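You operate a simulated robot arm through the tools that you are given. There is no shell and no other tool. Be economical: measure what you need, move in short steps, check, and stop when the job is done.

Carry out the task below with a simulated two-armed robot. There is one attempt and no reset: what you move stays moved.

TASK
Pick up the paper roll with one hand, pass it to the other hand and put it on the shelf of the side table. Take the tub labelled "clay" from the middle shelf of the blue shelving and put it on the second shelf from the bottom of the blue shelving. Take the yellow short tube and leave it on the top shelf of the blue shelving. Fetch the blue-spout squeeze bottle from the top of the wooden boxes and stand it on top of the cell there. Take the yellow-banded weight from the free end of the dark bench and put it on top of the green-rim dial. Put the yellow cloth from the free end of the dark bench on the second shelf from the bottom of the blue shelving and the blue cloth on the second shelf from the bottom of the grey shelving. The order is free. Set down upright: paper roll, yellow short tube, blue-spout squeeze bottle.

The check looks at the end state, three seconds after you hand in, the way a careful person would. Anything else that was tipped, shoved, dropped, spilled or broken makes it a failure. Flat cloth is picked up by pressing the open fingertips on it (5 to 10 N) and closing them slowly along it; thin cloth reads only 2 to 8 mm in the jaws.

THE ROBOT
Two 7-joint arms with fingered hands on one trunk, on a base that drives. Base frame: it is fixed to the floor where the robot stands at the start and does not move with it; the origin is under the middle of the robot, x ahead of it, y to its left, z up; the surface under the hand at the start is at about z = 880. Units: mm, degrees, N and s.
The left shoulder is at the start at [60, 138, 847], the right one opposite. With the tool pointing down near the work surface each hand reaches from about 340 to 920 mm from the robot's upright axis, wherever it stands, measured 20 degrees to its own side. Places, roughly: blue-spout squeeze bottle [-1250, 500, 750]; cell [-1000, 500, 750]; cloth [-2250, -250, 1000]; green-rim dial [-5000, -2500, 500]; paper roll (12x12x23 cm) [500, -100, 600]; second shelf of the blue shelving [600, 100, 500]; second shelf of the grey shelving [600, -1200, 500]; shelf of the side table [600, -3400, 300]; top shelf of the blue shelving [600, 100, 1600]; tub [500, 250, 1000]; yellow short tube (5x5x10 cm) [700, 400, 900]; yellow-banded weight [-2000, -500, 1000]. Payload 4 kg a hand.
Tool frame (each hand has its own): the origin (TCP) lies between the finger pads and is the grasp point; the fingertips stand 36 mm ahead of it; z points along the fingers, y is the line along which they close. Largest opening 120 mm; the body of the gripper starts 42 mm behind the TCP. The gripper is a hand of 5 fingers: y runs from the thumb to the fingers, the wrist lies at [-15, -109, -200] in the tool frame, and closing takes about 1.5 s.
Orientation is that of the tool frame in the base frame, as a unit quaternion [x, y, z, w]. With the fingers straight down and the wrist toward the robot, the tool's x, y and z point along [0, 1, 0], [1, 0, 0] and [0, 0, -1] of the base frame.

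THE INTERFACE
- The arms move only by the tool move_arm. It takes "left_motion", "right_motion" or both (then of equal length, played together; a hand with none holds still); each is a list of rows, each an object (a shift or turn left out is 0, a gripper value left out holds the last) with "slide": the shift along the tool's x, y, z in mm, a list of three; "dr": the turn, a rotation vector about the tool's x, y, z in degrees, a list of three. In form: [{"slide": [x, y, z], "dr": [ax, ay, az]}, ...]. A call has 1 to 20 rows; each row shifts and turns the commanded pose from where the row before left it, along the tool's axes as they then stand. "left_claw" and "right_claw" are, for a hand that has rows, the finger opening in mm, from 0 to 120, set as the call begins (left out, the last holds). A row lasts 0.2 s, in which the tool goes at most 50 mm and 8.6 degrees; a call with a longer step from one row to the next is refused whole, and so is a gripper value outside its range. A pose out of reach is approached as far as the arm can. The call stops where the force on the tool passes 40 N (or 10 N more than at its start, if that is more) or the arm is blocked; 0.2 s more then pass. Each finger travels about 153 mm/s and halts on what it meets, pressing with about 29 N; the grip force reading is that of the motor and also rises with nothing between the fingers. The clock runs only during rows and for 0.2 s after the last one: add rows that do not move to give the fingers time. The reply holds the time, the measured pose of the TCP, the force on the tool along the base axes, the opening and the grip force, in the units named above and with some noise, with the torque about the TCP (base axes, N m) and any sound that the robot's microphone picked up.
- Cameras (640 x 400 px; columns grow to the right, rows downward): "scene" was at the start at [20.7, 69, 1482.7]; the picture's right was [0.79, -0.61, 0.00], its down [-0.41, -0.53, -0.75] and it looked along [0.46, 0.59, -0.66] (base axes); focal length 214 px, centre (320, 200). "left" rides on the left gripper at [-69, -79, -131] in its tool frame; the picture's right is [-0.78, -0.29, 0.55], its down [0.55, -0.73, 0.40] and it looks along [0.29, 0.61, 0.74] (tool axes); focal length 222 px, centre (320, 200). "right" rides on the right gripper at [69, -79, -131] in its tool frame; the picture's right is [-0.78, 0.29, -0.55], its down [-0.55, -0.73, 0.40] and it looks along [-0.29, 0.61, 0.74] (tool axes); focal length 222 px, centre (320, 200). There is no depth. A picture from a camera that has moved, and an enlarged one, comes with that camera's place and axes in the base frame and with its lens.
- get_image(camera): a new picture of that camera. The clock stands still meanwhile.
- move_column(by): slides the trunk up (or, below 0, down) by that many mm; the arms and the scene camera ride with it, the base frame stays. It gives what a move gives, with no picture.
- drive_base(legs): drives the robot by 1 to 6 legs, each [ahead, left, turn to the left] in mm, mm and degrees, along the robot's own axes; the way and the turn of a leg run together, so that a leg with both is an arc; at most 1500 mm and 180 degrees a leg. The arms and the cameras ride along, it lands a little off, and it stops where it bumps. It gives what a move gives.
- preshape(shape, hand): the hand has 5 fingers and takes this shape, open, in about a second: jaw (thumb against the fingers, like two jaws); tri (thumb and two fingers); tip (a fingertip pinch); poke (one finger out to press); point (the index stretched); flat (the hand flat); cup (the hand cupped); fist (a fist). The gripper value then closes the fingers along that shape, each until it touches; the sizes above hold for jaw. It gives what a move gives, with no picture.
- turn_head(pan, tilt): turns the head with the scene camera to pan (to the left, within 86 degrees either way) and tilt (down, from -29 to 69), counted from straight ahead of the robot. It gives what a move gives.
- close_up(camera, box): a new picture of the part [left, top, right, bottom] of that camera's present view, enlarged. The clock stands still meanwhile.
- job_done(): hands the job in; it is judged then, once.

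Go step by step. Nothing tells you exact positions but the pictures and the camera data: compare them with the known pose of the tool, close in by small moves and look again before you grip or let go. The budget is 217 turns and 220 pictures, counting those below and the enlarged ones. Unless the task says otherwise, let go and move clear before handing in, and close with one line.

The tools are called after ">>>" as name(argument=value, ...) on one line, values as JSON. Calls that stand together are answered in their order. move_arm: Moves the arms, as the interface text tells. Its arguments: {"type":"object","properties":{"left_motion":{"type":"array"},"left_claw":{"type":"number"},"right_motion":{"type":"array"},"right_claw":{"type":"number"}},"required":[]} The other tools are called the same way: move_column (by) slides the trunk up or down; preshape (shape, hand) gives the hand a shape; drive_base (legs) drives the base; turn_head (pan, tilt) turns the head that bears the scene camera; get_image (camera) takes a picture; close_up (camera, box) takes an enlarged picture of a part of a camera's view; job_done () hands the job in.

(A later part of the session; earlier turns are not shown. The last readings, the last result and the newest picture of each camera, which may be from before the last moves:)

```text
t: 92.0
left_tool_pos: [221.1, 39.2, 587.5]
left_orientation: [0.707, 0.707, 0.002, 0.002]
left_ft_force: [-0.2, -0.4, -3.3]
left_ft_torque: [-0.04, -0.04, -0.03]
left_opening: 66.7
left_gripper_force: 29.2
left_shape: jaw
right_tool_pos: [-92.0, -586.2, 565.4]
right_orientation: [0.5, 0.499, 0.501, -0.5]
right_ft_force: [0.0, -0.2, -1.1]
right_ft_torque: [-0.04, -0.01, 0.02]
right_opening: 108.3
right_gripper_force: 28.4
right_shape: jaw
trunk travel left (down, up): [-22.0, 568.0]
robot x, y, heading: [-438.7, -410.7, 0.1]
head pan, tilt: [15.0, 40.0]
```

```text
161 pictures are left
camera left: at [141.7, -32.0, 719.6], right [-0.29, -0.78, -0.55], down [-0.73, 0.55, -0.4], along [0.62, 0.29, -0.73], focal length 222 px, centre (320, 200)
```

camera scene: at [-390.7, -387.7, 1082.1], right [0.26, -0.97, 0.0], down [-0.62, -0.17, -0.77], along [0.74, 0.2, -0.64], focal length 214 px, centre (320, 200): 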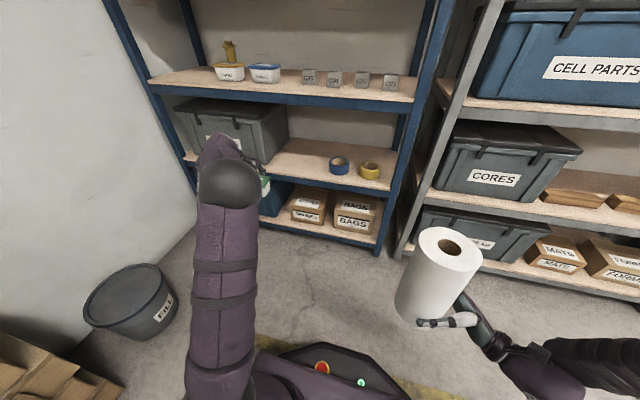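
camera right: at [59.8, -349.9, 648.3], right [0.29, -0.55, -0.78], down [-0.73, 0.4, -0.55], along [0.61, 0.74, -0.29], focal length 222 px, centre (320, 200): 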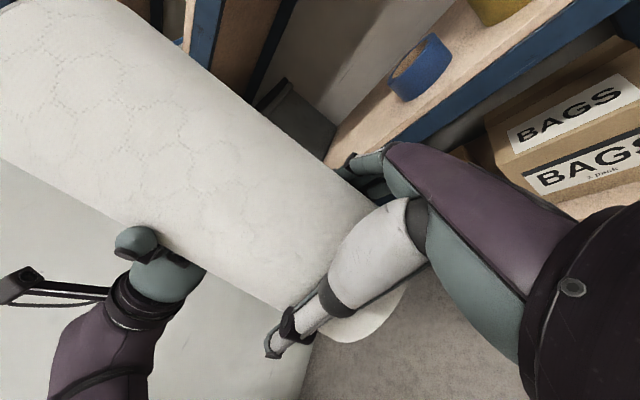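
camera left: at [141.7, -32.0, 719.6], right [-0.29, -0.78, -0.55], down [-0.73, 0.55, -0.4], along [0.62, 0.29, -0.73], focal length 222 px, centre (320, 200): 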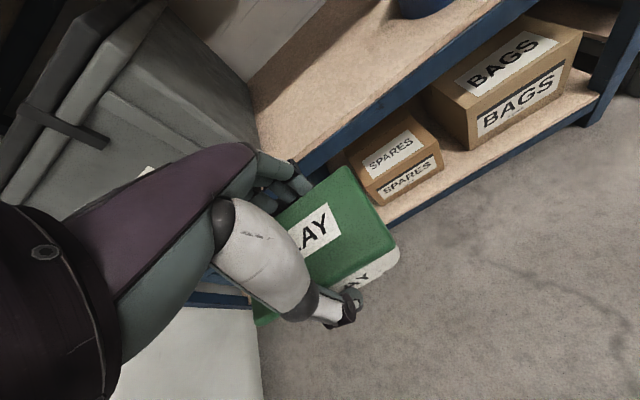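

MOULDS' right end is near y = 110-136, so I'll put the tub at y of about 15. Driving in now.

>>> drive_base(legs=[[190, -22, 0]])

>>> get_image(camera="left")

>>> get_image(camera="scene")

```text
t: 93.6
left_tool_pos: [411.1, 15.6, 587.2]
left_orientation: [0.707, 0.707, 0.001, 0.002]
left_ft_force: [0.2, -0.6, -3.3]
left_ft_torque: [-0.01, -0.01, -0.02]
left_opening: 66.5
left_gripper_force: 28.8
left_shape: jaw
right_tool_pos: [97.6, -607.9, 564.4]
right_orientation: [0.501, 0.499, 0.5, -0.499]
right_ft_force: [0.4, 0.5, -1.2]
right_ft_torque: [-0.03, 0.02, 0.01]
right_opening: 108.3
right_gripper_force: 29.0
right_shape: jaw
trunk travel left (down, up): [-22.0, 568.0]
robot x, y, heading: [-251.7, -436.5, 0.1]
head pan, tilt: [15.0, 40.0]
```

```text
160 pictures are left
camera left: at [331.2, -54.4, 719.6], right [-0.29, -0.78, -0.55], down [-0.73, 0.55, -0.4], along [0.62, 0.29, -0.73], focal length 222 px, centre (320, 200)
```

left: 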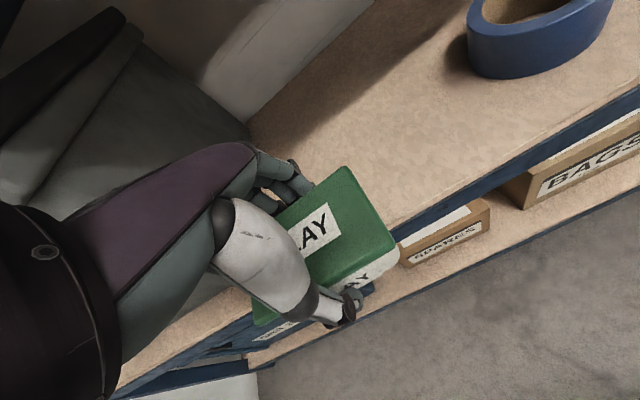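

```text
159 pictures are left
camera scene: at [-201.2, -410.0, 1082.1], right [0.26, -0.97, 0.0], down [-0.62, -0.17, -0.77], along [0.74, 0.2, -0.64], focal length 214 px, centre (320, 200)
```

scene: 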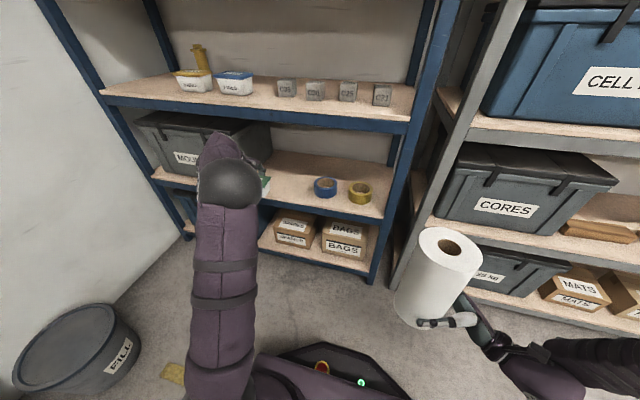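

>>> drive_base(legs=[[95, 0, 0]])

>>> get_image(camera="left")

```text
t: 94.7
left_tool_pos: [507.1, 16.8, 586.7]
left_orientation: [0.707, 0.707, 0.001, 0.001]
left_ft_force: [-0.5, 0.2, -2.7]
left_ft_torque: [0.0, -0.01, 0.01]
left_opening: 66.6
left_gripper_force: 28.7
left_shape: jaw
right_tool_pos: [193.4, -607.9, 564.1]
right_orientation: [0.501, 0.499, 0.501, -0.499]
right_ft_force: [0.0, -1.2, -2.5]
right_ft_torque: [-0.05, 0.05, 0.01]
right_opening: 108.1
right_gripper_force: 29.6
right_shape: jaw
trunk travel left (down, up): [-22.0, 568.0]
robot x, y, heading: [-156.5, -440.6, -0.3]
head pan, tilt: [15.0, 40.0]
```

```text
158 pictures are left
camera left: at [428.0, -54.9, 719.6], right [-0.29, -0.78, -0.55], down [-0.73, 0.55, -0.4], along [0.62, 0.29, -0.73], focal length 222 px, centre (320, 200)
```

left: 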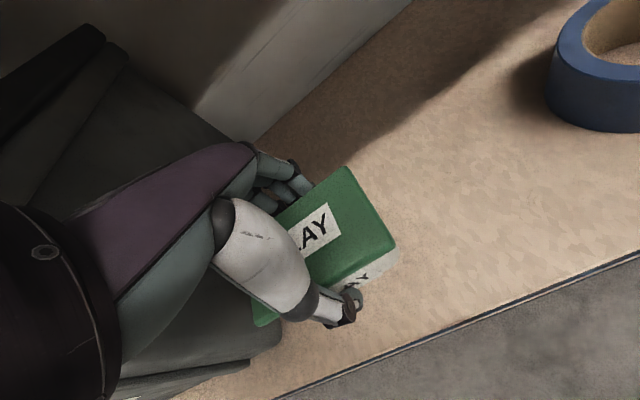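

>>> move_arm(left_motion=[{"slide": [0, 0, 12]}, {"slide": [0, 0, 10]}, {"slide": [0, 0, 4]}, {}])

>>> get_image(camera="left")

```text
t: 95.7
left_tool_pos: [508.1, 16.4, 560.6]
left_orientation: [0.706, 0.708, 0.001, 0.001]
left_ft_force: [-0.1, 0.4, -4.7]
left_ft_torque: [-0.03, 0.02, 0.0]
left_opening: 66.6
left_gripper_force: 28.9
left_shape: jaw
right_tool_pos: [193.9, -607.2, 565.9]
right_orientation: [0.502, 0.499, 0.5, -0.499]
right_ft_force: [-0.8, 0.7, -1.4]
right_ft_torque: [-0.02, -0.02, 0.01]
right_opening: 108.2
right_gripper_force: 28.7
right_shape: jaw
trunk travel left (down, up): [-22.0, 568.0]
robot x, y, heading: [-161.9, -436.6, 0.1]
head pan, tilt: [15.0, 40.0]
```

```text
157 pictures are left
camera left: at [428.2, -55.1, 693.2], right [-0.29, -0.78, -0.55], down [-0.73, 0.55, -0.4], along [0.62, 0.29, -0.73], focal length 222 px, centre (320, 200)
```

left: 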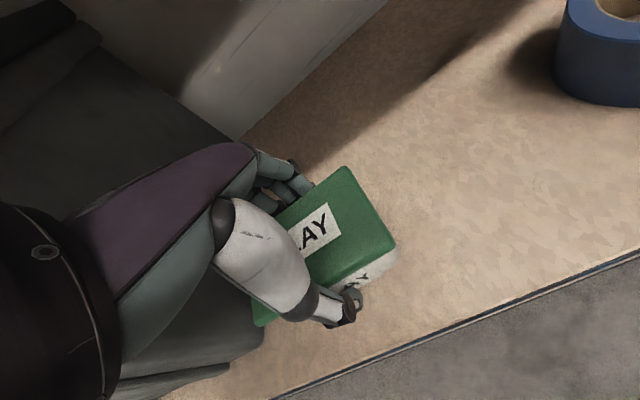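

>>> move_arm(left_motion=[{"slide": [0, 0, 3]}, {"slide": [0, 0, 3]}, {}])

>>> move_arm(left_motion=[{"slide": [0, 0, 3]}, {}])

```text
t: 96.5
left_tool_pos: [510.0, 14.8, 555.0]
left_orientation: [0.707, 0.707, 0.001, 0.001]
left_ft_force: [0.8, 0.2, -4.0]
left_ft_torque: [-0.03, 0.01, 0.01]
left_opening: 66.8
left_gripper_force: 28.5
left_shape: jaw
right_tool_pos: [193.0, -608.7, 564.8]
right_orientation: [0.501, 0.499, 0.5, -0.5]
right_ft_force: [0.9, 0.4, -0.7]
right_ft_torque: [0.0, -0.01, -0.02]
right_opening: 108.2
right_gripper_force: 29.0
right_shape: jaw
trunk travel left (down, up): [-22.0, 568.0]
robot x, y, heading: [-156.4, -433.8, -0.1]
head pan, tilt: [15.0, 40.0]
```

```text
t: 97.1
left_tool_pos: [509.1, 15.7, 552.9]
left_orientation: [0.707, 0.707, 0.001, 0.001]
left_ft_force: [-0.1, 0.1, -2.9]
left_ft_torque: [0.02, -0.01, 0.02]
left_opening: 66.8
left_gripper_force: 28.9
left_shape: jaw
right_tool_pos: [193.6, -607.7, 564.1]
right_orientation: [0.501, 0.499, 0.5, -0.5]
right_ft_force: [0.7, -0.4, -2.4]
right_ft_torque: [-0.04, 0.04, 0.0]
right_opening: 108.1
right_gripper_force: 29.2
right_shape: jaw
trunk travel left (down, up): [-22.0, 568.0]
robot x, y, heading: [-154.8, -436.7, -0.0]
head pan, tilt: [15.0, 40.0]
```

>>> move_arm(left_motion=[{"slide": [0, 0, 2]}, {"slide": [0, 0, 2]}, {}])

>>> move_arm(left_motion=[{"slide": [0, 0, 2]}, {"slide": [0, 0, 2]}, {}])

```text
t: 97.9
left_tool_pos: [509.1, 14.2, 551.5]
left_orientation: [0.707, 0.707, 0.004, 0.003]
left_ft_force: [-0.4, 0.6, 14.8]
left_ft_torque: [0.03, 0.17, -0.08]
left_opening: 66.8
left_gripper_force: 29.1
left_shape: jaw
right_tool_pos: [193.0, -608.5, 566.6]
right_orientation: [0.501, 0.499, 0.501, -0.499]
right_ft_force: [1.1, 0.0, -1.9]
right_ft_torque: [-0.01, 0.04, 0.02]
right_opening: 108.1
right_gripper_force: 29.3
right_shape: jaw
trunk travel left (down, up): [-22.0, 568.0]
robot x, y, heading: [-150.3, -432.2, -0.2]
head pan, tilt: [15.0, 40.0]
```

```text
t: 98.7
left_tool_pos: [510.2, 15.8, 549.6]
left_orientation: [0.707, 0.708, 0.006, 0.004]
left_ft_force: [-1.0, 1.3, 38.5]
left_ft_torque: [0.15, 0.23, -0.09]
left_opening: 67.3
left_gripper_force: 29.6
left_shape: jaw
right_tool_pos: [192.2, -608.5, 566.1]
right_orientation: [0.5, 0.499, 0.501, -0.499]
right_ft_force: [0.5, -0.7, -1.2]
right_ft_torque: [-0.06, 0.01, 0.02]
right_opening: 108.4
right_gripper_force: 28.5
right_shape: jaw
trunk travel left (down, up): [-22.0, 568.0]
robot x, y, heading: [-158.3, -434.5, -0.1]
head pan, tilt: [15.0, 40.0]
```

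Contact was made, so the shelf is at z = 500. I'll ease up 4 mm and open. Then I'll lift with a forward tilt so the far fingers clear the lid.

>>> move_arm(left_motion=[{"slide": [0, 0, -4]}, {}])

>>> move_arm(left_motion=[{}, {}, {}, {}, {}, {"slide": [0, 0, -15], "dr": [-7, 0, 0]}, {"slide": [0, 0, -15], "dr": [-7, 0, 0]}, {"slide": [0, 4, -14], "dr": [-7, 0, 0]}, {}], left_claw=115)

>>> get_image(camera="left")

```text
t: 99.3
left_tool_pos: [509.6, 15.4, 549.9]
left_orientation: [0.707, 0.707, 0.003, 0.001]
left_ft_force: [2.8, 1.2, 26.0]
left_ft_torque: [0.14, -0.02, -0.05]
left_opening: 67.3
left_gripper_force: 28.8
left_shape: jaw
right_tool_pos: [193.4, -608.0, 566.0]
right_orientation: [0.501, 0.499, 0.501, -0.499]
right_ft_force: [0.4, -0.3, -1.4]
right_ft_torque: [-0.06, 0.04, 0.01]
right_opening: 108.4
right_gripper_force: 28.5
right_shape: jaw
trunk travel left (down, up): [-22.0, 568.0]
robot x, y, heading: [-156.4, -435.2, -0.1]
head pan, tilt: [15.0, 40.0]
```

```text
t: 101.3
left_tool_pos: [507.3, 15.4, 593.3]
left_orientation: [0.695, 0.695, 0.131, 0.13]
left_ft_force: [-0.2, 0.5, 0.2]
left_ft_torque: [-0.01, 0.01, 0.0]
left_opening: 114.8
left_gripper_force: 0.0
left_shape: jaw
right_tool_pos: [194.4, -607.2, 566.3]
right_orientation: [0.501, 0.499, 0.5, -0.5]
right_ft_force: [-0.1, -0.5, -2.1]
right_ft_torque: [-0.05, 0.03, -0.02]
right_opening: 108.3
right_gripper_force: 29.2
right_shape: jaw
trunk travel left (down, up): [-22.0, 568.0]
robot x, y, heading: [-155.9, -434.6, -0.1]
head pan, tilt: [15.0, 40.0]
```

```text
156 pictures are left
camera left: at [385.5, -54.6, 688.5], right [-0.07, -0.78, -0.62], down [-0.54, 0.55, -0.64], along [0.84, 0.29, -0.46], focal length 222 px, centre (320, 200)
```

left: 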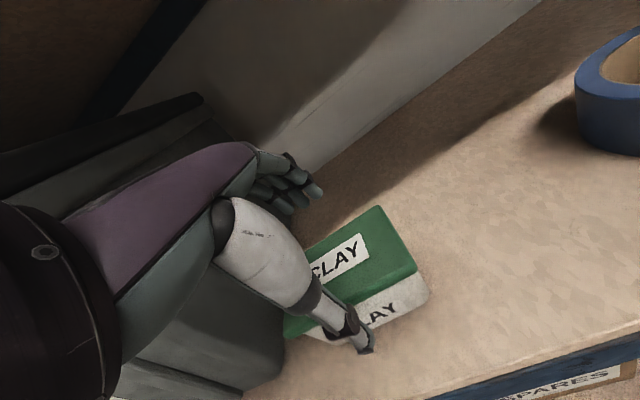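

The tub stands on the shelf. I'll rise a little and back out.

>>> move_column(by=20)

>>> drive_base(legs=[[-320, 0, 0]])

>>> get_image(camera="scene")

```text
t: 102.0
left_tool_pos: [506.7, 16.3, 613.6]
left_orientation: [0.695, 0.695, 0.131, 0.13]
left_ft_force: [0.5, -0.1, 0.0]
left_ft_torque: [0.03, 0.02, -0.02]
left_opening: 114.7
left_gripper_force: 0.0
left_shape: jaw
right_tool_pos: [194.0, -608.0, 584.9]
right_orientation: [0.501, 0.498, 0.501, -0.5]
right_ft_force: [0.4, 0.2, -2.2]
right_ft_torque: [-0.05, 0.01, 0.0]
right_opening: 108.0
right_gripper_force: 29.2
right_shape: jaw
trunk travel left (down, up): [-42.0, 548.0]
robot x, y, heading: [-156.1, -434.2, -0.4]
head pan, tilt: [15.0, 40.0]
```

```text
t: 104.1
left_tool_pos: [187.8, 15.9, 613.9]
left_orientation: [0.695, 0.695, 0.131, 0.13]
left_ft_force: [-0.2, -0.8, 0.2]
left_ft_torque: [0.04, -0.03, -0.01]
left_opening: 114.6
left_gripper_force: 0.0
left_shape: jaw
right_tool_pos: [-127.6, -606.2, 584.5]
right_orientation: [0.502, 0.499, 0.501, -0.499]
right_ft_force: [0.1, 0.4, -1.2]
right_ft_torque: [-0.02, 0.0, 0.02]
right_opening: 108.3
right_gripper_force: 29.4
right_shape: jaw
trunk travel left (down, up): [-42.0, 548.0]
robot x, y, heading: [-476.3, -432.3, -0.3]
head pan, tilt: [15.0, 40.0]
```

```text
155 pictures are left
camera scene: at [-426.1, -409.4, 1102.1], right [0.25, -0.97, 0.0], down [-0.62, -0.16, -0.77], along [0.74, 0.2, -0.64], focal length 214 px, centre (320, 200)
```

scene: 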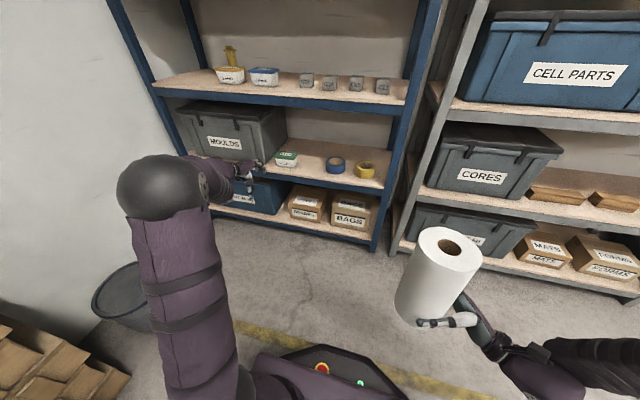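

CLAY is placed. Next is the yellow tube with the left hand, using the same horizontal pose as for the roll. I'll raise the trunk and turn the hand.

>>> move_column(by=235)

>>> move_arm(left_motion=[{"slide": [-40, -20, 0], "dr": [7, 0, 0]}, {"slide": [-40, -20, 0], "dr": [7, 0, 0]}, {"slide": [-40, -20, 0], "dr": [7, 0, 0]}, {"dr": [0, -8.18, 0]}, {"dr": [0, -8.18, 0]}, {"dr": [0, -8.18, 0]}, {"dr": [0, -8.18, 0]}, {"dr": [0, -8.18, 0]}, {"dr": [0, -8.18, 0]}, {"dr": [0, -8.18, 0]}, {"dr": [0, -8.18, 0]}, {"dr": [0, -8.18, 0]}, {"dr": [0, -8.18, 0]}, {"dr": [0, -8.18, 0]}, {}])

>>> move_arm(left_motion=[{"dr": [-7, 0, 0]}, {"dr": [-7, 0, 0]}, {"dr": [-7, 0, 0]}, {"dr": [-7, 0, 0]}, {"dr": [-7, 0, 0]}, {}])

>>> get_image(camera="scene")

```text
t: 106.6
left_tool_pos: [187.4, 16.5, 847.8]
left_orientation: [0.695, 0.694, 0.131, 0.13]
left_ft_force: [-0.3, -0.5, 0.1]
left_ft_torque: [-0.03, -0.02, -0.01]
left_opening: 114.5
left_gripper_force: 0.1
left_shape: jaw
right_tool_pos: [-127.7, -606.9, 819.6]
right_orientation: [0.502, 0.498, 0.501, -0.499]
right_ft_force: [0.2, -0.1, -2.6]
right_ft_torque: [0.0, 0.01, 0.02]
right_opening: 108.4
right_gripper_force: 28.9
right_shape: jaw
trunk travel left (down, up): [-277.0, 313.0]
robot x, y, heading: [-477.8, -433.6, -0.4]
head pan, tilt: [15.0, 40.0]
```

```text
t: 109.8
left_tool_pos: [128.0, -103.6, 832.8]
left_orientation: [0.502, 0.498, -0.499, 0.501]
left_ft_force: [-0.2, -0.5, -0.1]
left_ft_torque: [-0.01, 0.0, 0.03]
left_opening: 114.7
left_gripper_force: 0.0
left_shape: jaw
right_tool_pos: [-127.3, -607.3, 819.6]
right_orientation: [0.502, 0.498, 0.501, -0.499]
right_ft_force: [-0.1, 0.2, -1.2]
right_ft_torque: [-0.04, -0.01, -0.01]
right_opening: 108.4
right_gripper_force: 28.6
right_shape: jaw
trunk travel left (down, up): [-277.0, 313.0]
robot x, y, heading: [-475.4, -432.1, -0.1]
head pan, tilt: [15.0, 40.0]
```

```text
t: 111.2
left_tool_pos: [130.2, -104.2, 835.0]
left_orientation: [0.327, 0.626, -0.325, 0.629]
left_ft_force: [-0.4, -0.4, -0.6]
left_ft_torque: [-0.01, 0.02, 0.0]
left_opening: 114.6
left_gripper_force: 0.1
left_shape: jaw
right_tool_pos: [-127.5, -607.1, 820.1]
right_orientation: [0.502, 0.497, 0.501, -0.499]
right_ft_force: [0.5, -0.3, -1.6]
right_ft_torque: [-0.03, 0.06, 0.01]
right_opening: 108.3
right_gripper_force: 29.1
right_shape: jaw
trunk travel left (down, up): [-277.0, 313.0]
robot x, y, heading: [-479.1, -435.8, -0.3]
head pan, tilt: [15.0, 40.0]
```

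```text
154 pictures are left
camera scene: at [-426.2, -409.5, 1337.1], right [0.25, -0.97, 0.0], down [-0.62, -0.16, -0.77], along [0.74, 0.2, -0.64], focal length 214 px, centre (320, 200)
```

scene: 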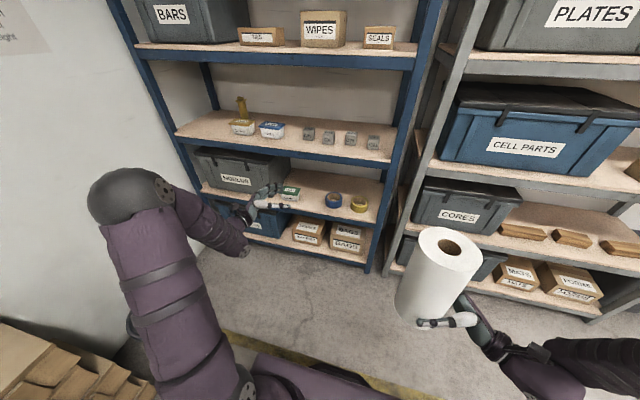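

Pose reached. I'll test the extension needed for the tube in free space first.

>>> move_arm(left_motion=[{"slide": [0, 40, 0]}, {"slide": [0, 40, 0]}, {"slide": [0, 40, 0]}, {"slide": [0, 25, 0]}, {}, {}])

>>> turn_head(pan=60, tilt=45)

>>> get_image(camera="scene")

```text
t: 112.6
left_tool_pos: [248.8, -22.2, 833.2]
left_orientation: [0.329, 0.626, -0.325, 0.628]
left_ft_force: [1.2, 0.0, 0.3]
left_ft_torque: [0.02, -0.01, -0.01]
left_opening: 114.8
left_gripper_force: 0.0
left_shape: jaw
right_tool_pos: [-128.6, -607.7, 819.9]
right_orientation: [0.502, 0.499, 0.501, -0.499]
right_ft_force: [0.6, -0.1, -0.7]
right_ft_torque: [-0.01, -0.01, -0.04]
right_opening: 108.1
right_gripper_force: 29.1
right_shape: jaw
trunk travel left (down, up): [-277.0, 313.0]
robot x, y, heading: [-478.8, -430.1, -0.5]
head pan, tilt: [15.0, 40.0]
```

```text
t: 113.7
left_tool_pos: [246.7, -21.1, 835.3]
left_orientation: [0.328, 0.625, -0.325, 0.629]
left_ft_force: [0.5, -0.1, -0.5]
left_ft_torque: [-0.01, 0.0, -0.03]
left_opening: 114.8
left_gripper_force: 0.0
left_shape: jaw
right_tool_pos: [-128.5, -607.6, 820.0]
right_orientation: [0.502, 0.498, 0.501, -0.499]
right_ft_force: [-0.8, 0.4, -2.2]
right_ft_torque: [-0.07, 0.02, 0.02]
right_opening: 108.5
right_gripper_force: 29.1
right_shape: jaw
trunk travel left (down, up): [-277.0, 313.0]
robot x, y, heading: [-474.9, -433.3, -0.2]
head pan, tilt: [60.0, 45.0]
```

```text
153 pictures are left
camera scene: at [-467.3, -360.8, 1329.9], right [0.86, -0.5, 0.0], down [-0.36, -0.61, -0.71], along [0.36, 0.61, -0.71], focal length 214 px, centre (320, 200)
```

scene: 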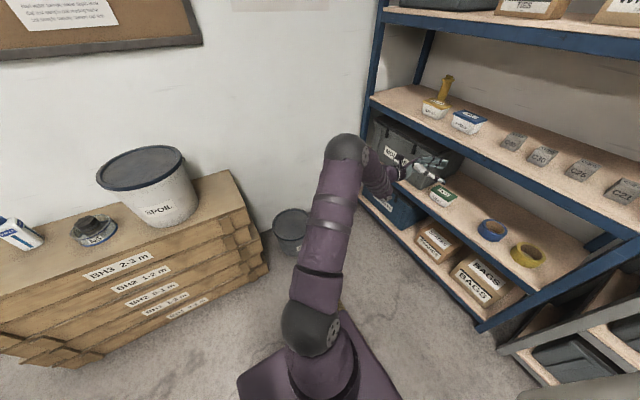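

Works. For the tube a straighter approach is better, about 25° yaw, so I'll turn back 30° and see if the arm holds.

>>> move_arm(left_motion=[{"dr": [-7.5, 0, 0]}, {"dr": [-7.5, 0, 0]}, {"dr": [-7.5, 0, 0]}, {"dr": [-7.5, 0, 0]}, {}, {}])

```text
t: 115.1
left_tool_pos: [247.3, -20.8, 832.6]
left_orientation: [0.154, 0.689, -0.153, 0.692]
left_ft_force: [0.1, 1.3, 0.5]
left_ft_torque: [-0.01, 0.0, 0.0]
left_opening: 114.7
left_gripper_force: 0.1
left_shape: jaw
right_tool_pos: [-128.7, -606.8, 819.7]
right_orientation: [0.501, 0.498, 0.5, -0.5]
right_ft_force: [0.6, 0.0, -1.3]
right_ft_torque: [0.0, 0.02, 0.01]
right_opening: 108.4
right_gripper_force: 28.7
right_shape: jaw
trunk travel left (down, up): [-277.0, 313.0]
robot x, y, heading: [-481.8, -435.9, -0.2]
head pan, tilt: [60.0, 45.0]
```

That works. I'll raise the trunk, shift left and drive to in front of the tube.

>>> move_column(by=95)

>>> move_arm(left_motion=[{"slide": [0, 30, -14]}, {"slide": [0, 30, -14]}, {}], left_claw=100)

>>> drive_base(legs=[[0, 390, 0], [300, 0, 0]])

>>> get_image(camera="left")

>>> get_image(camera="scene")

```text
t: 116.4
left_tool_pos: [247.6, -21.1, 928.1]
left_orientation: [0.155, 0.689, -0.153, 0.692]
left_ft_force: [0.1, -1.0, 0.6]
left_ft_torque: [0.02, 0.06, 0.0]
left_opening: 114.4
left_gripper_force: 0.3
left_shape: jaw
right_tool_pos: [-128.5, -608.3, 913.7]
right_orientation: [0.501, 0.499, 0.501, -0.499]
right_ft_force: [0.5, 0.0, -1.9]
right_ft_torque: [-0.01, -0.02, 0.02]
right_opening: 108.2
right_gripper_force: 29.2
right_shape: jaw
trunk travel left (down, up): [-372.0, 218.0]
robot x, y, heading: [-478.3, -432.5, 0.0]
head pan, tilt: [60.0, 45.0]
```

```text
t: 117.2
left_tool_pos: [249.5, 45.1, 927.3]
left_orientation: [0.154, 0.689, -0.153, 0.692]
left_ft_force: [0.1, 0.6, 0.2]
left_ft_torque: [0.01, 0.02, 0.0]
left_opening: 100.2
left_gripper_force: 0.0
left_shape: jaw
right_tool_pos: [-128.1, -607.1, 914.3]
right_orientation: [0.502, 0.499, 0.501, -0.499]
right_ft_force: [-0.2, 1.0, -1.7]
right_ft_torque: [-0.05, -0.02, 0.0]
right_opening: 108.2
right_gripper_force: 28.7
right_shape: jaw
trunk travel left (down, up): [-372.0, 218.0]
robot x, y, heading: [-475.2, -432.9, -0.1]
head pan, tilt: [60.0, 45.0]
```

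```text
t: 121.3
left_tool_pos: [545.5, 437.8, 935.4]
left_orientation: [0.156, 0.685, -0.144, 0.697]
left_ft_force: [-1.9, 0.0, 5.4]
left_ft_torque: [0.2, 0.46, 0.14]
left_opening: 100.0
left_gripper_force: 0.0
left_shape: jaw
right_tool_pos: [173.0, -219.5, 913.6]
right_orientation: [-0.5, -0.5, -0.499, 0.501]
right_ft_force: [-0.6, 0.1, -1.6]
right_ft_torque: [-0.04, -0.02, 0.01]
right_opening: 108.4
right_gripper_force: 29.0
right_shape: jaw
trunk travel left (down, up): [-372.0, 218.0]
robot x, y, heading: [-180.1, -51.3, 0.2]
head pan, tilt: [60.0, 45.0]
stopped in leg 2: the force on the tool passed its limit at 42 N (the readings are from after the stop); the commanded pose is now the measured one
```

```text
152 pictures are left
camera left: at [391.0, 418.5, 1004.0], right [0.36, -0.5, 0.79], down [0.07, -0.83, -0.56], along [0.93, 0.25, -0.26], focal length 222 px, centre (320, 200)
```

left: 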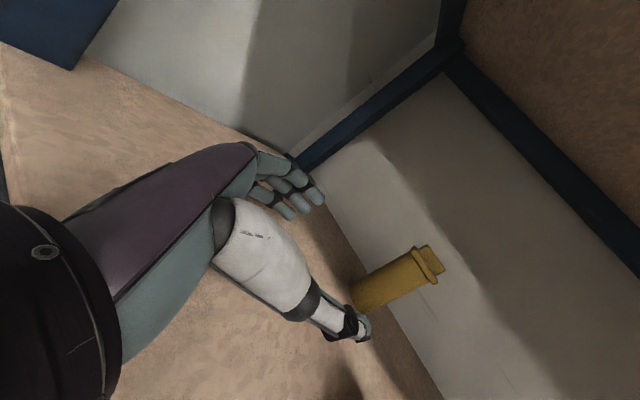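

```text
151 pictures are left
camera scene: at [-168.6, 23.6, 1424.7], right [0.87, -0.5, 0.0], down [-0.35, -0.61, -0.71], along [0.35, 0.61, -0.71], focal length 214 px, centre (320, 200)
```

scene: 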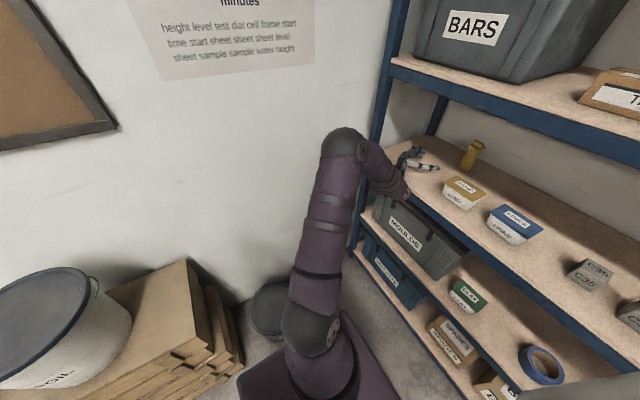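

The wrist touched the shelf edge, so the hand must come in higher. The tube's top is at about 1000. I'll back off, raise 40 and re-enter.

>>> drive_base(legs=[[-40, 0, 0]])

>>> move_column(by=35)

>>> close_up(camera="scene", box=[300, 100, 500, 260])

```text
t: 122.2
left_tool_pos: [504.3, 438.9, 935.3]
left_orientation: [0.154, 0.686, -0.144, 0.696]
left_ft_force: [-4.9, 0.2, 10.0]
left_ft_torque: [0.51, 0.79, 0.16]
left_opening: 99.9
left_gripper_force: 0.1
left_shape: jaw
right_tool_pos: [131.8, -219.6, 915.9]
right_orientation: [-0.5, -0.5, -0.499, 0.501]
right_ft_force: [0.5, -0.9, -2.2]
right_ft_torque: [-0.02, 0.0, 0.03]
right_opening: 108.3
right_gripper_force: 28.5
right_shape: jaw
trunk travel left (down, up): [-372.0, 218.0]
robot x, y, heading: [-216.9, -50.1, 0.0]
head pan, tilt: [60.0, 45.0]
```

```text
t: 123.0
left_tool_pos: [505.3, 437.9, 968.7]
left_orientation: [0.154, 0.685, -0.145, 0.697]
left_ft_force: [0.2, 0.4, -0.3]
left_ft_torque: [-0.02, 0.03, 0.0]
left_opening: 100.0
left_gripper_force: 0.1
left_shape: jaw
right_tool_pos: [134.1, -218.7, 950.7]
right_orientation: [-0.499, -0.501, -0.499, 0.501]
right_ft_force: [0.0, -0.4, -1.8]
right_ft_torque: [-0.06, 0.07, 0.02]
right_opening: 108.1
right_gripper_force: 28.9
right_shape: jaw
trunk travel left (down, up): [-407.0, 183.0]
robot x, y, heading: [-218.5, -51.1, 0.0]
head pan, tilt: [60.0, 45.0]
```

```text
2.50 times, centred on (400, 180) of scene
camera zoom: at [-208.7, 23.7, 1459.8], right [0.87, -0.5, 0.0], down [-0.35, -0.61, -0.71], along [0.35, 0.61, -0.71], focal length 536 px, centre (120, 250)
```

zoom: 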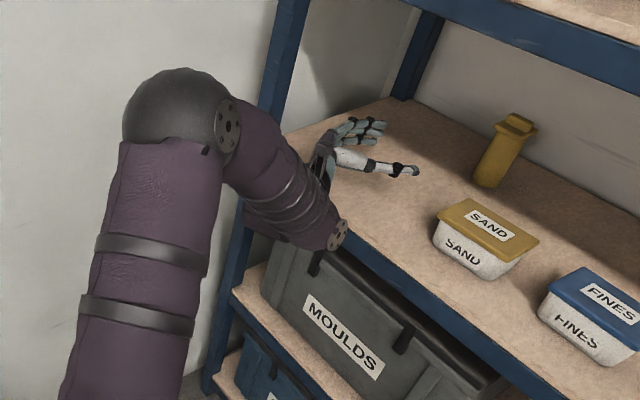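

Clear by about 50 mm now. Entering.

>>> drive_base(legs=[[85, 0, 0]])

>>> get_image(camera="left")

>>> get_image(camera="scene")

```text
t: 124.1
left_tool_pos: [591.1, 438.2, 968.3]
left_orientation: [0.155, 0.686, -0.146, 0.696]
left_ft_force: [0.2, -0.3, -0.4]
left_ft_torque: [0.03, -0.02, 0.02]
left_opening: 99.9
left_gripper_force: 0.0
left_shape: jaw
right_tool_pos: [219.0, -219.8, 948.5]
right_orientation: [-0.5, -0.499, -0.499, 0.502]
right_ft_force: [-0.7, 0.6, -1.1]
right_ft_torque: [-0.01, 0.03, 0.01]
right_opening: 108.3
right_gripper_force: 28.7
right_shape: jaw
trunk travel left (down, up): [-407.0, 183.0]
robot x, y, heading: [-133.2, -53.5, 0.2]
head pan, tilt: [60.0, 45.0]
```

```text
149 pictures are left
camera left: at [437.0, 419.2, 1037.5], right [0.36, -0.5, 0.79], down [0.07, -0.83, -0.56], along [0.93, 0.26, -0.27], focal length 222 px, centre (320, 200)
```

left: 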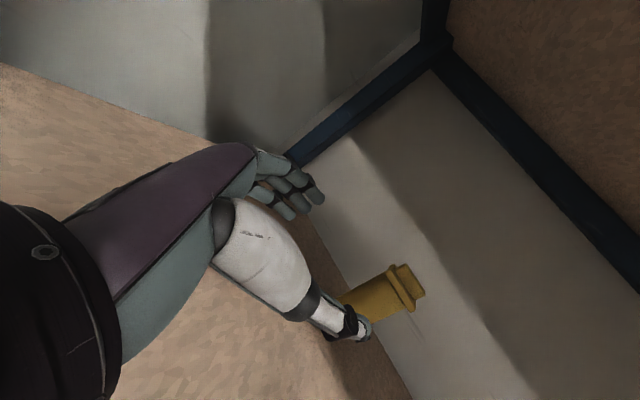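

```text
148 pictures are left
camera scene: at [-122.0, 24.1, 1459.8], right [0.87, -0.5, 0.0], down [-0.35, -0.61, -0.71], along [0.35, 0.61, -0.71], focal length 214 px, centre (320, 200)
```

scene: 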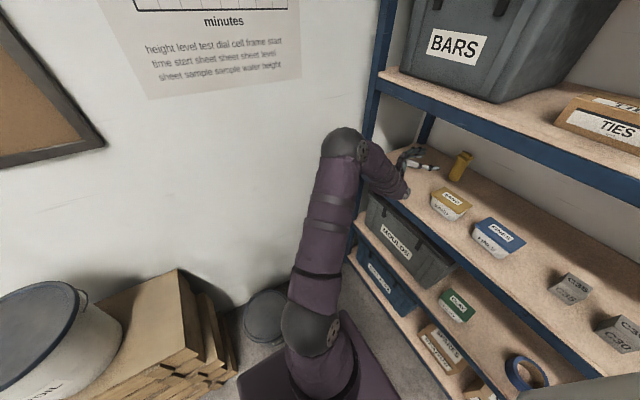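

>>> close_up(camera="scene", box=[380, 120, 500, 210])

>>> close_up(camera="left", box=[240, 140, 460, 370])

```text
4.44 times, centred on (440, 165) of scene
camera zoom: at [-122.0, 24.1, 1459.8], right [0.87, -0.5, 0.0], down [-0.35, -0.61, -0.71], along [0.35, 0.61, -0.71], focal length 953 px, centre (-213, 356)
```

zoom: 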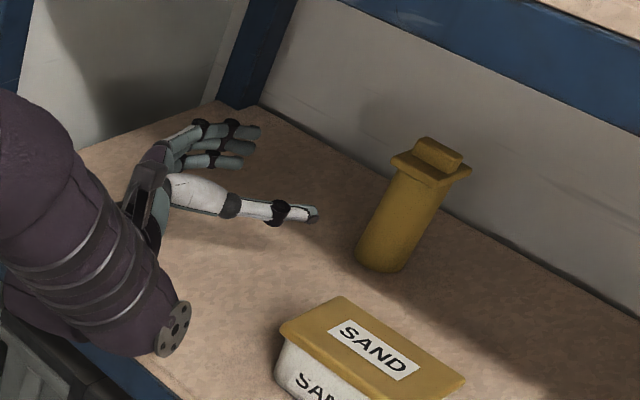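

```text
1.74 times, centred on (350, 255) of left
camera zoom: at [437.0, 419.2, 1037.5], right [0.36, -0.5, 0.79], down [0.07, -0.83, -0.56], along [0.93, 0.26, -0.27], focal length 386 px, centre (268, 104)
```

zoom: 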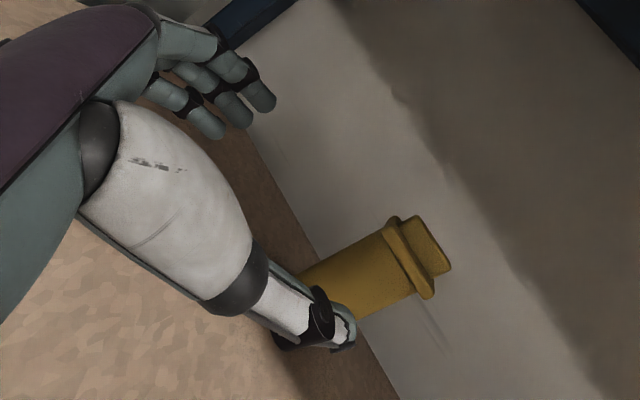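

The tube's axis is at (727, 353) with its collar at about 976. I'll tip the fingers 16° down so the wrist stays high, lower to z = 935 and approach level.

>>> move_arm(left_motion=[{"dr": [0, 8, 0]}, {"dr": [0, 8, 0]}, {"slide": [0, -21, 0]}, {}])

>>> move_column(by=-30)

>>> move_arm(left_motion=[{"slide": [-8, 0, 28]}, {"slide": [-8, 0, 28]}, {"slide": [-5, 0, 16]}, {}])

>>> close_up(camera="scene", box=[380, 120, 500, 210])

>>> close_up(camera="left", box=[240, 140, 460, 370])

```text
t: 125.1
left_tool_pos: [581.4, 419.6, 969.9]
left_orientation: [0.173, 0.776, -0.122, 0.594]
left_ft_force: [0.3, 0.8, 0.1]
left_ft_torque: [0.0, 0.02, -0.01]
left_opening: 100.0
left_gripper_force: 0.0
left_shape: jaw
right_tool_pos: [218.8, -219.5, 949.1]
right_orientation: [-0.5, -0.501, -0.498, 0.501]
right_ft_force: [0.0, -0.1, -2.3]
right_ft_torque: [-0.01, 0.02, 0.01]
right_opening: 108.3
right_gripper_force: 29.7
right_shape: jaw
trunk travel left (down, up): [-407.0, 183.0]
robot x, y, heading: [-131.0, -50.4, 0.3]
head pan, tilt: [60.0, 45.0]
```

```text
t: 125.8
left_tool_pos: [580.7, 420.8, 941.4]
left_orientation: [0.174, 0.776, -0.123, 0.594]
left_ft_force: [-0.9, 0.2, -0.2]
left_ft_torque: [0.01, -0.01, 0.0]
left_opening: 100.3
left_gripper_force: 0.1
left_shape: jaw
right_tool_pos: [218.0, -219.1, 918.4]
right_orientation: [-0.499, -0.501, -0.498, 0.501]
right_ft_force: [0.5, -0.6, -1.7]
right_ft_torque: [-0.04, 0.01, -0.04]
right_opening: 108.3
right_gripper_force: 29.2
right_shape: jaw
trunk travel left (down, up): [-377.0, 213.0]
robot x, y, heading: [-132.7, -47.2, 0.5]
head pan, tilt: [60.0, 45.0]
```

```text
t: 126.8
left_tool_pos: [650.9, 389.3, 941.5]
left_orientation: [0.173, 0.776, -0.123, 0.594]
left_ft_force: [0.0, 0.3, 0.1]
left_ft_torque: [0.02, -0.01, 0.04]
left_opening: 100.3
left_gripper_force: 0.1
left_shape: jaw
right_tool_pos: [218.5, -219.6, 919.8]
right_orientation: [-0.499, -0.5, -0.499, 0.501]
right_ft_force: [0.7, -0.1, -1.3]
right_ft_torque: [-0.01, 0.02, -0.01]
right_opening: 108.5
right_gripper_force: 28.6
right_shape: jaw
trunk travel left (down, up): [-377.0, 213.0]
robot x, y, heading: [-135.4, -49.4, 0.1]
head pan, tilt: [60.0, 45.0]
```

```text
4.44 times, centred on (440, 165) of scene
camera zoom: at [-123.1, 24.1, 1429.9], right [0.87, -0.5, 0.0], down [-0.35, -0.61, -0.71], along [0.35, 0.61, -0.71], focal length 953 px, centre (-213, 356)
```

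zoom: 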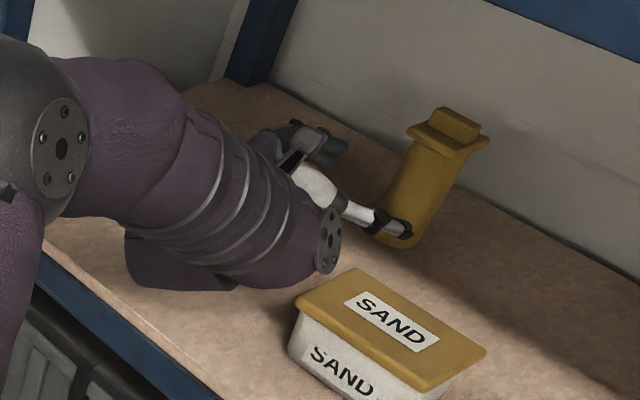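

```text
1.74 times, centred on (350, 255) of left
camera zoom: at [518.0, 358.7, 1043.6], right [0.54, -0.58, 0.61], down [-0.08, -0.76, -0.65], along [0.83, 0.3, -0.46], focal length 386 px, centre (268, 104)
```

zoom: 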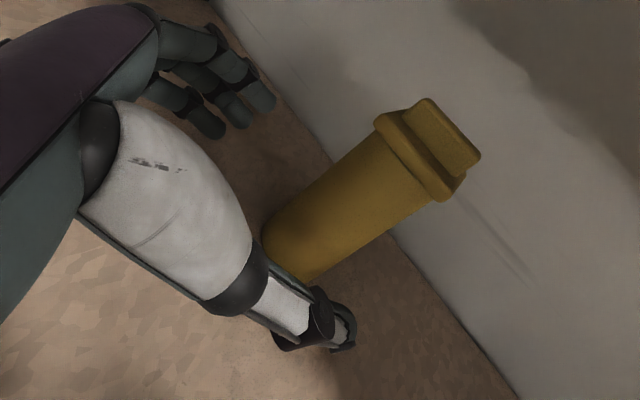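

Centred. I'll advance 76 and close.

>>> move_arm(left_motion=[{"slide": [-7, 0, 25]}, {"slide": [-7, 0, 25]}, {"slide": [-6, 0, 22]}, {}])

>>> close_up(camera="left", box=[240, 140, 460, 370])

```text
t: 127.8
left_tool_pos: [716.7, 358.0, 944.3]
left_orientation: [0.173, 0.776, -0.121, 0.594]
left_ft_force: [-0.9, 0.1, 0.1]
left_ft_torque: [0.01, 0.01, -0.01]
left_opening: 100.1
left_gripper_force: 0.1
left_shape: jaw
right_tool_pos: [219.7, -218.8, 920.1]
right_orientation: [-0.5, -0.5, -0.499, 0.501]
right_ft_force: [-0.2, -0.2, -2.0]
right_ft_torque: [-0.06, 0.02, -0.01]
right_opening: 108.5
right_gripper_force: 28.8
right_shape: jaw
trunk travel left (down, up): [-377.0, 213.0]
robot x, y, heading: [-132.3, -49.1, 0.3]
head pan, tilt: [60.0, 45.0]
```

```text
1.74 times, centred on (350, 255) of left
camera zoom: at [584.9, 327.9, 1045.0], right [0.54, -0.58, 0.61], down [-0.08, -0.76, -0.65], along [0.83, 0.3, -0.46], focal length 386 px, centre (268, 104)
```

zoom: 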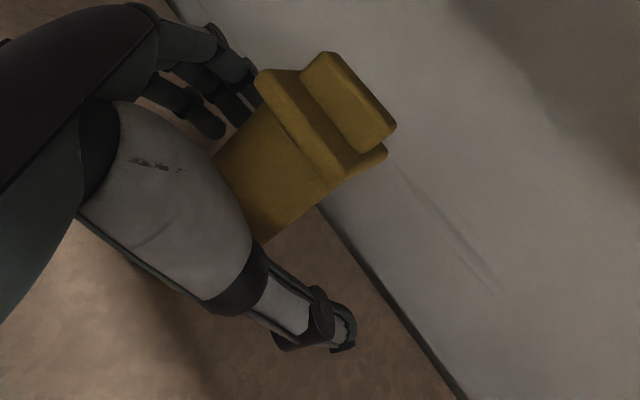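

>>> move_arm(left_motion=[{}, {}, {}, {}, {}, {}, {}, {}, {}], left_claw=20)

>>> close_up(camera="left", box=[240, 140, 460, 370])

>>> close_up(camera="scene", box=[380, 120, 500, 210])

```text
t: 129.8
left_tool_pos: [716.6, 357.2, 943.2]
left_orientation: [0.174, 0.776, -0.122, 0.594]
left_ft_force: [1.9, -0.3, 2.3]
left_ft_torque: [0.05, -0.06, -0.02]
left_opening: 15.2
left_gripper_force: 29.2
left_shape: jaw
right_tool_pos: [218.7, -219.8, 918.9]
right_orientation: [-0.5, -0.5, -0.499, 0.501]
right_ft_force: [-0.5, -0.9, -1.6]
right_ft_torque: [-0.06, 0.02, -0.03]
right_opening: 108.6
right_gripper_force: 29.1
right_shape: jaw
trunk travel left (down, up): [-377.0, 213.0]
robot x, y, heading: [-133.4, -47.7, 0.0]
head pan, tilt: [60.0, 45.0]
```

```text
1.74 times, centred on (350, 255) of left
camera zoom: at [584.7, 327.7, 1045.1], right [0.54, -0.58, 0.61], down [-0.08, -0.76, -0.65], along [0.83, 0.3, -0.46], focal length 386 px, centre (268, 104)
```

zoom: 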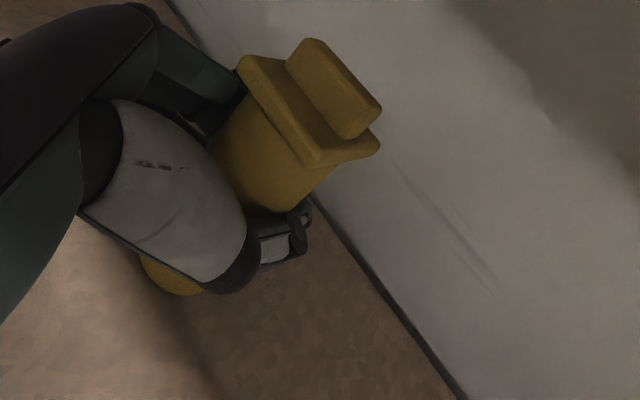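

```text
4.44 times, centred on (440, 165) of scene
camera zoom: at [-123.1, 23.9, 1429.9], right [0.87, -0.5, 0.0], down [-0.35, -0.61, -0.71], along [0.35, 0.61, -0.71], focal length 953 px, centre (-213, 356)
```

zoom: 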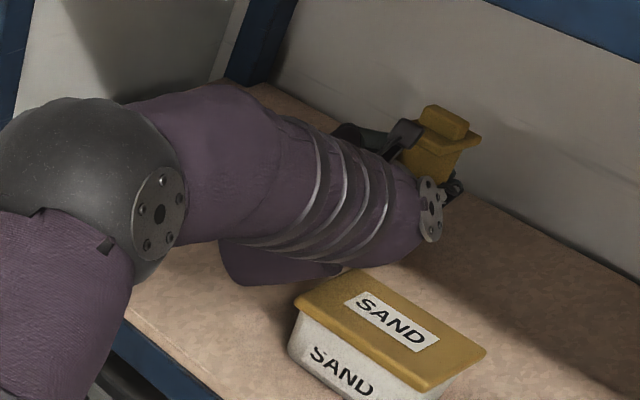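

The fingers wrap around the tube. I'll lift a little and check that it is held.

>>> move_column(by=35)

>>> close_up(camera="left", box=[240, 140, 460, 370])

>>> close_up(camera="scene", box=[380, 120, 500, 210])

```text
t: 130.6
left_tool_pos: [717.8, 357.6, 977.4]
left_orientation: [0.174, 0.775, -0.124, 0.594]
left_ft_force: [-0.5, -0.4, -2.7]
left_ft_torque: [0.0, -0.02, -0.02]
left_opening: 13.7
left_gripper_force: 28.7
left_shape: jaw
right_tool_pos: [218.2, -218.1, 954.2]
right_orientation: [-0.499, -0.5, -0.498, 0.502]
right_ft_force: [0.1, -0.4, -1.4]
right_ft_torque: [-0.03, 0.02, -0.02]
right_opening: 108.6
right_gripper_force: 29.2
right_shape: jaw
trunk travel left (down, up): [-412.0, 178.0]
robot x, y, heading: [-133.2, -49.5, 0.3]
head pan, tilt: [60.0, 45.0]
```

```text
1.74 times, centred on (350, 255) of left
camera zoom: at [585.1, 328.0, 1079.2], right [0.54, -0.58, 0.61], down [-0.08, -0.76, -0.65], along [0.83, 0.3, -0.46], focal length 386 px, centre (268, 104)
```

zoom: 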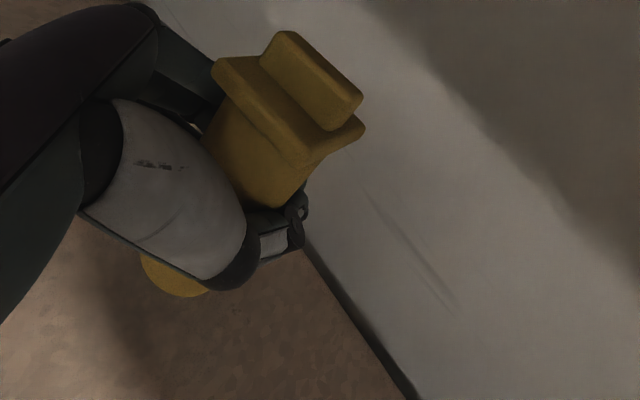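

```text
4.44 times, centred on (440, 165) of scene
camera zoom: at [-122.6, 24.2, 1464.8], right [0.87, -0.5, 0.0], down [-0.35, -0.61, -0.71], along [0.35, 0.61, -0.71], focal length 953 px, centre (-213, 356)
```

zoom: 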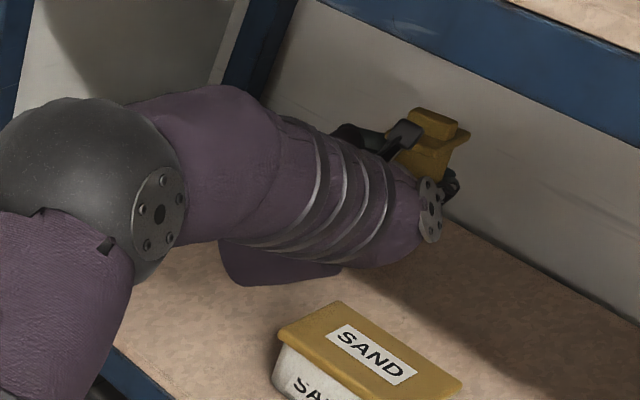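

Held. I'll back straight out and check again.

>>> drive_base(legs=[[-420, 0, 0]])

>>> get_image(camera="left")

>>> get_image(camera="scene")

```text
t: 133.2
left_tool_pos: [303.4, 356.5, 978.2]
left_orientation: [0.173, 0.776, -0.122, 0.594]
left_ft_force: [0.3, 0.7, -2.9]
left_ft_torque: [-0.01, -0.03, 0.02]
left_opening: 13.8
left_gripper_force: 29.1
left_shape: jaw
right_tool_pos: [-194.8, -220.9, 955.6]
right_orientation: [-0.499, -0.501, -0.498, 0.501]
right_ft_force: [0.1, -0.1, -1.1]
right_ft_torque: [-0.05, 0.03, 0.0]
right_opening: 108.2
right_gripper_force: 29.4
right_shape: jaw
trunk travel left (down, up): [-412.0, 178.0]
robot x, y, heading: [-546.8, -53.8, 0.2]
head pan, tilt: [60.0, 45.0]
```

```text
138 pictures are left
camera left: at [172.1, 325.9, 1080.0], right [0.54, -0.58, 0.61], down [-0.08, -0.76, -0.65], along [0.83, 0.3, -0.46], focal length 222 px, centre (320, 200)
```

left: 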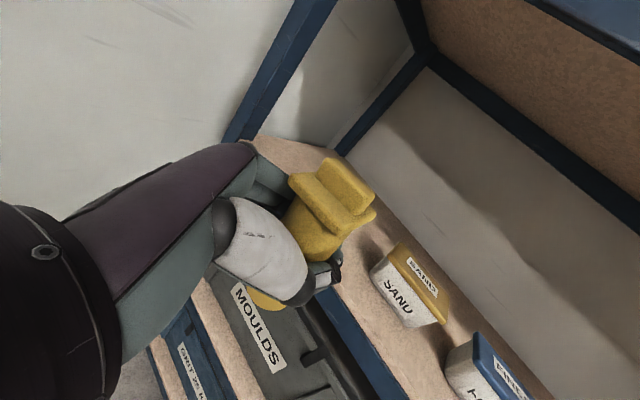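

```text
137 pictures are left
camera scene: at [-535.9, 22.4, 1464.9], right [0.87, -0.5, 0.0], down [-0.35, -0.61, -0.71], along [0.35, 0.61, -0.71], focal length 214 px, centre (320, 200)
```

scene: 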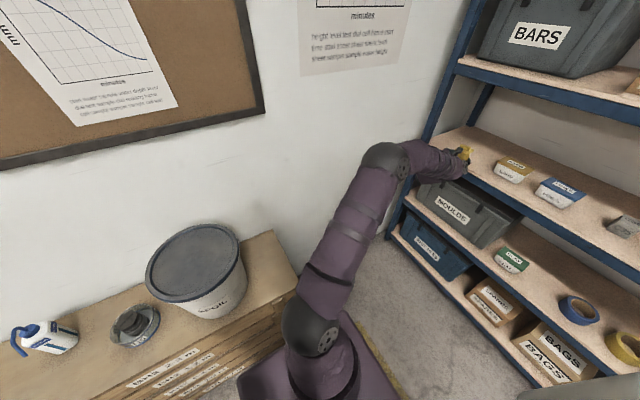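

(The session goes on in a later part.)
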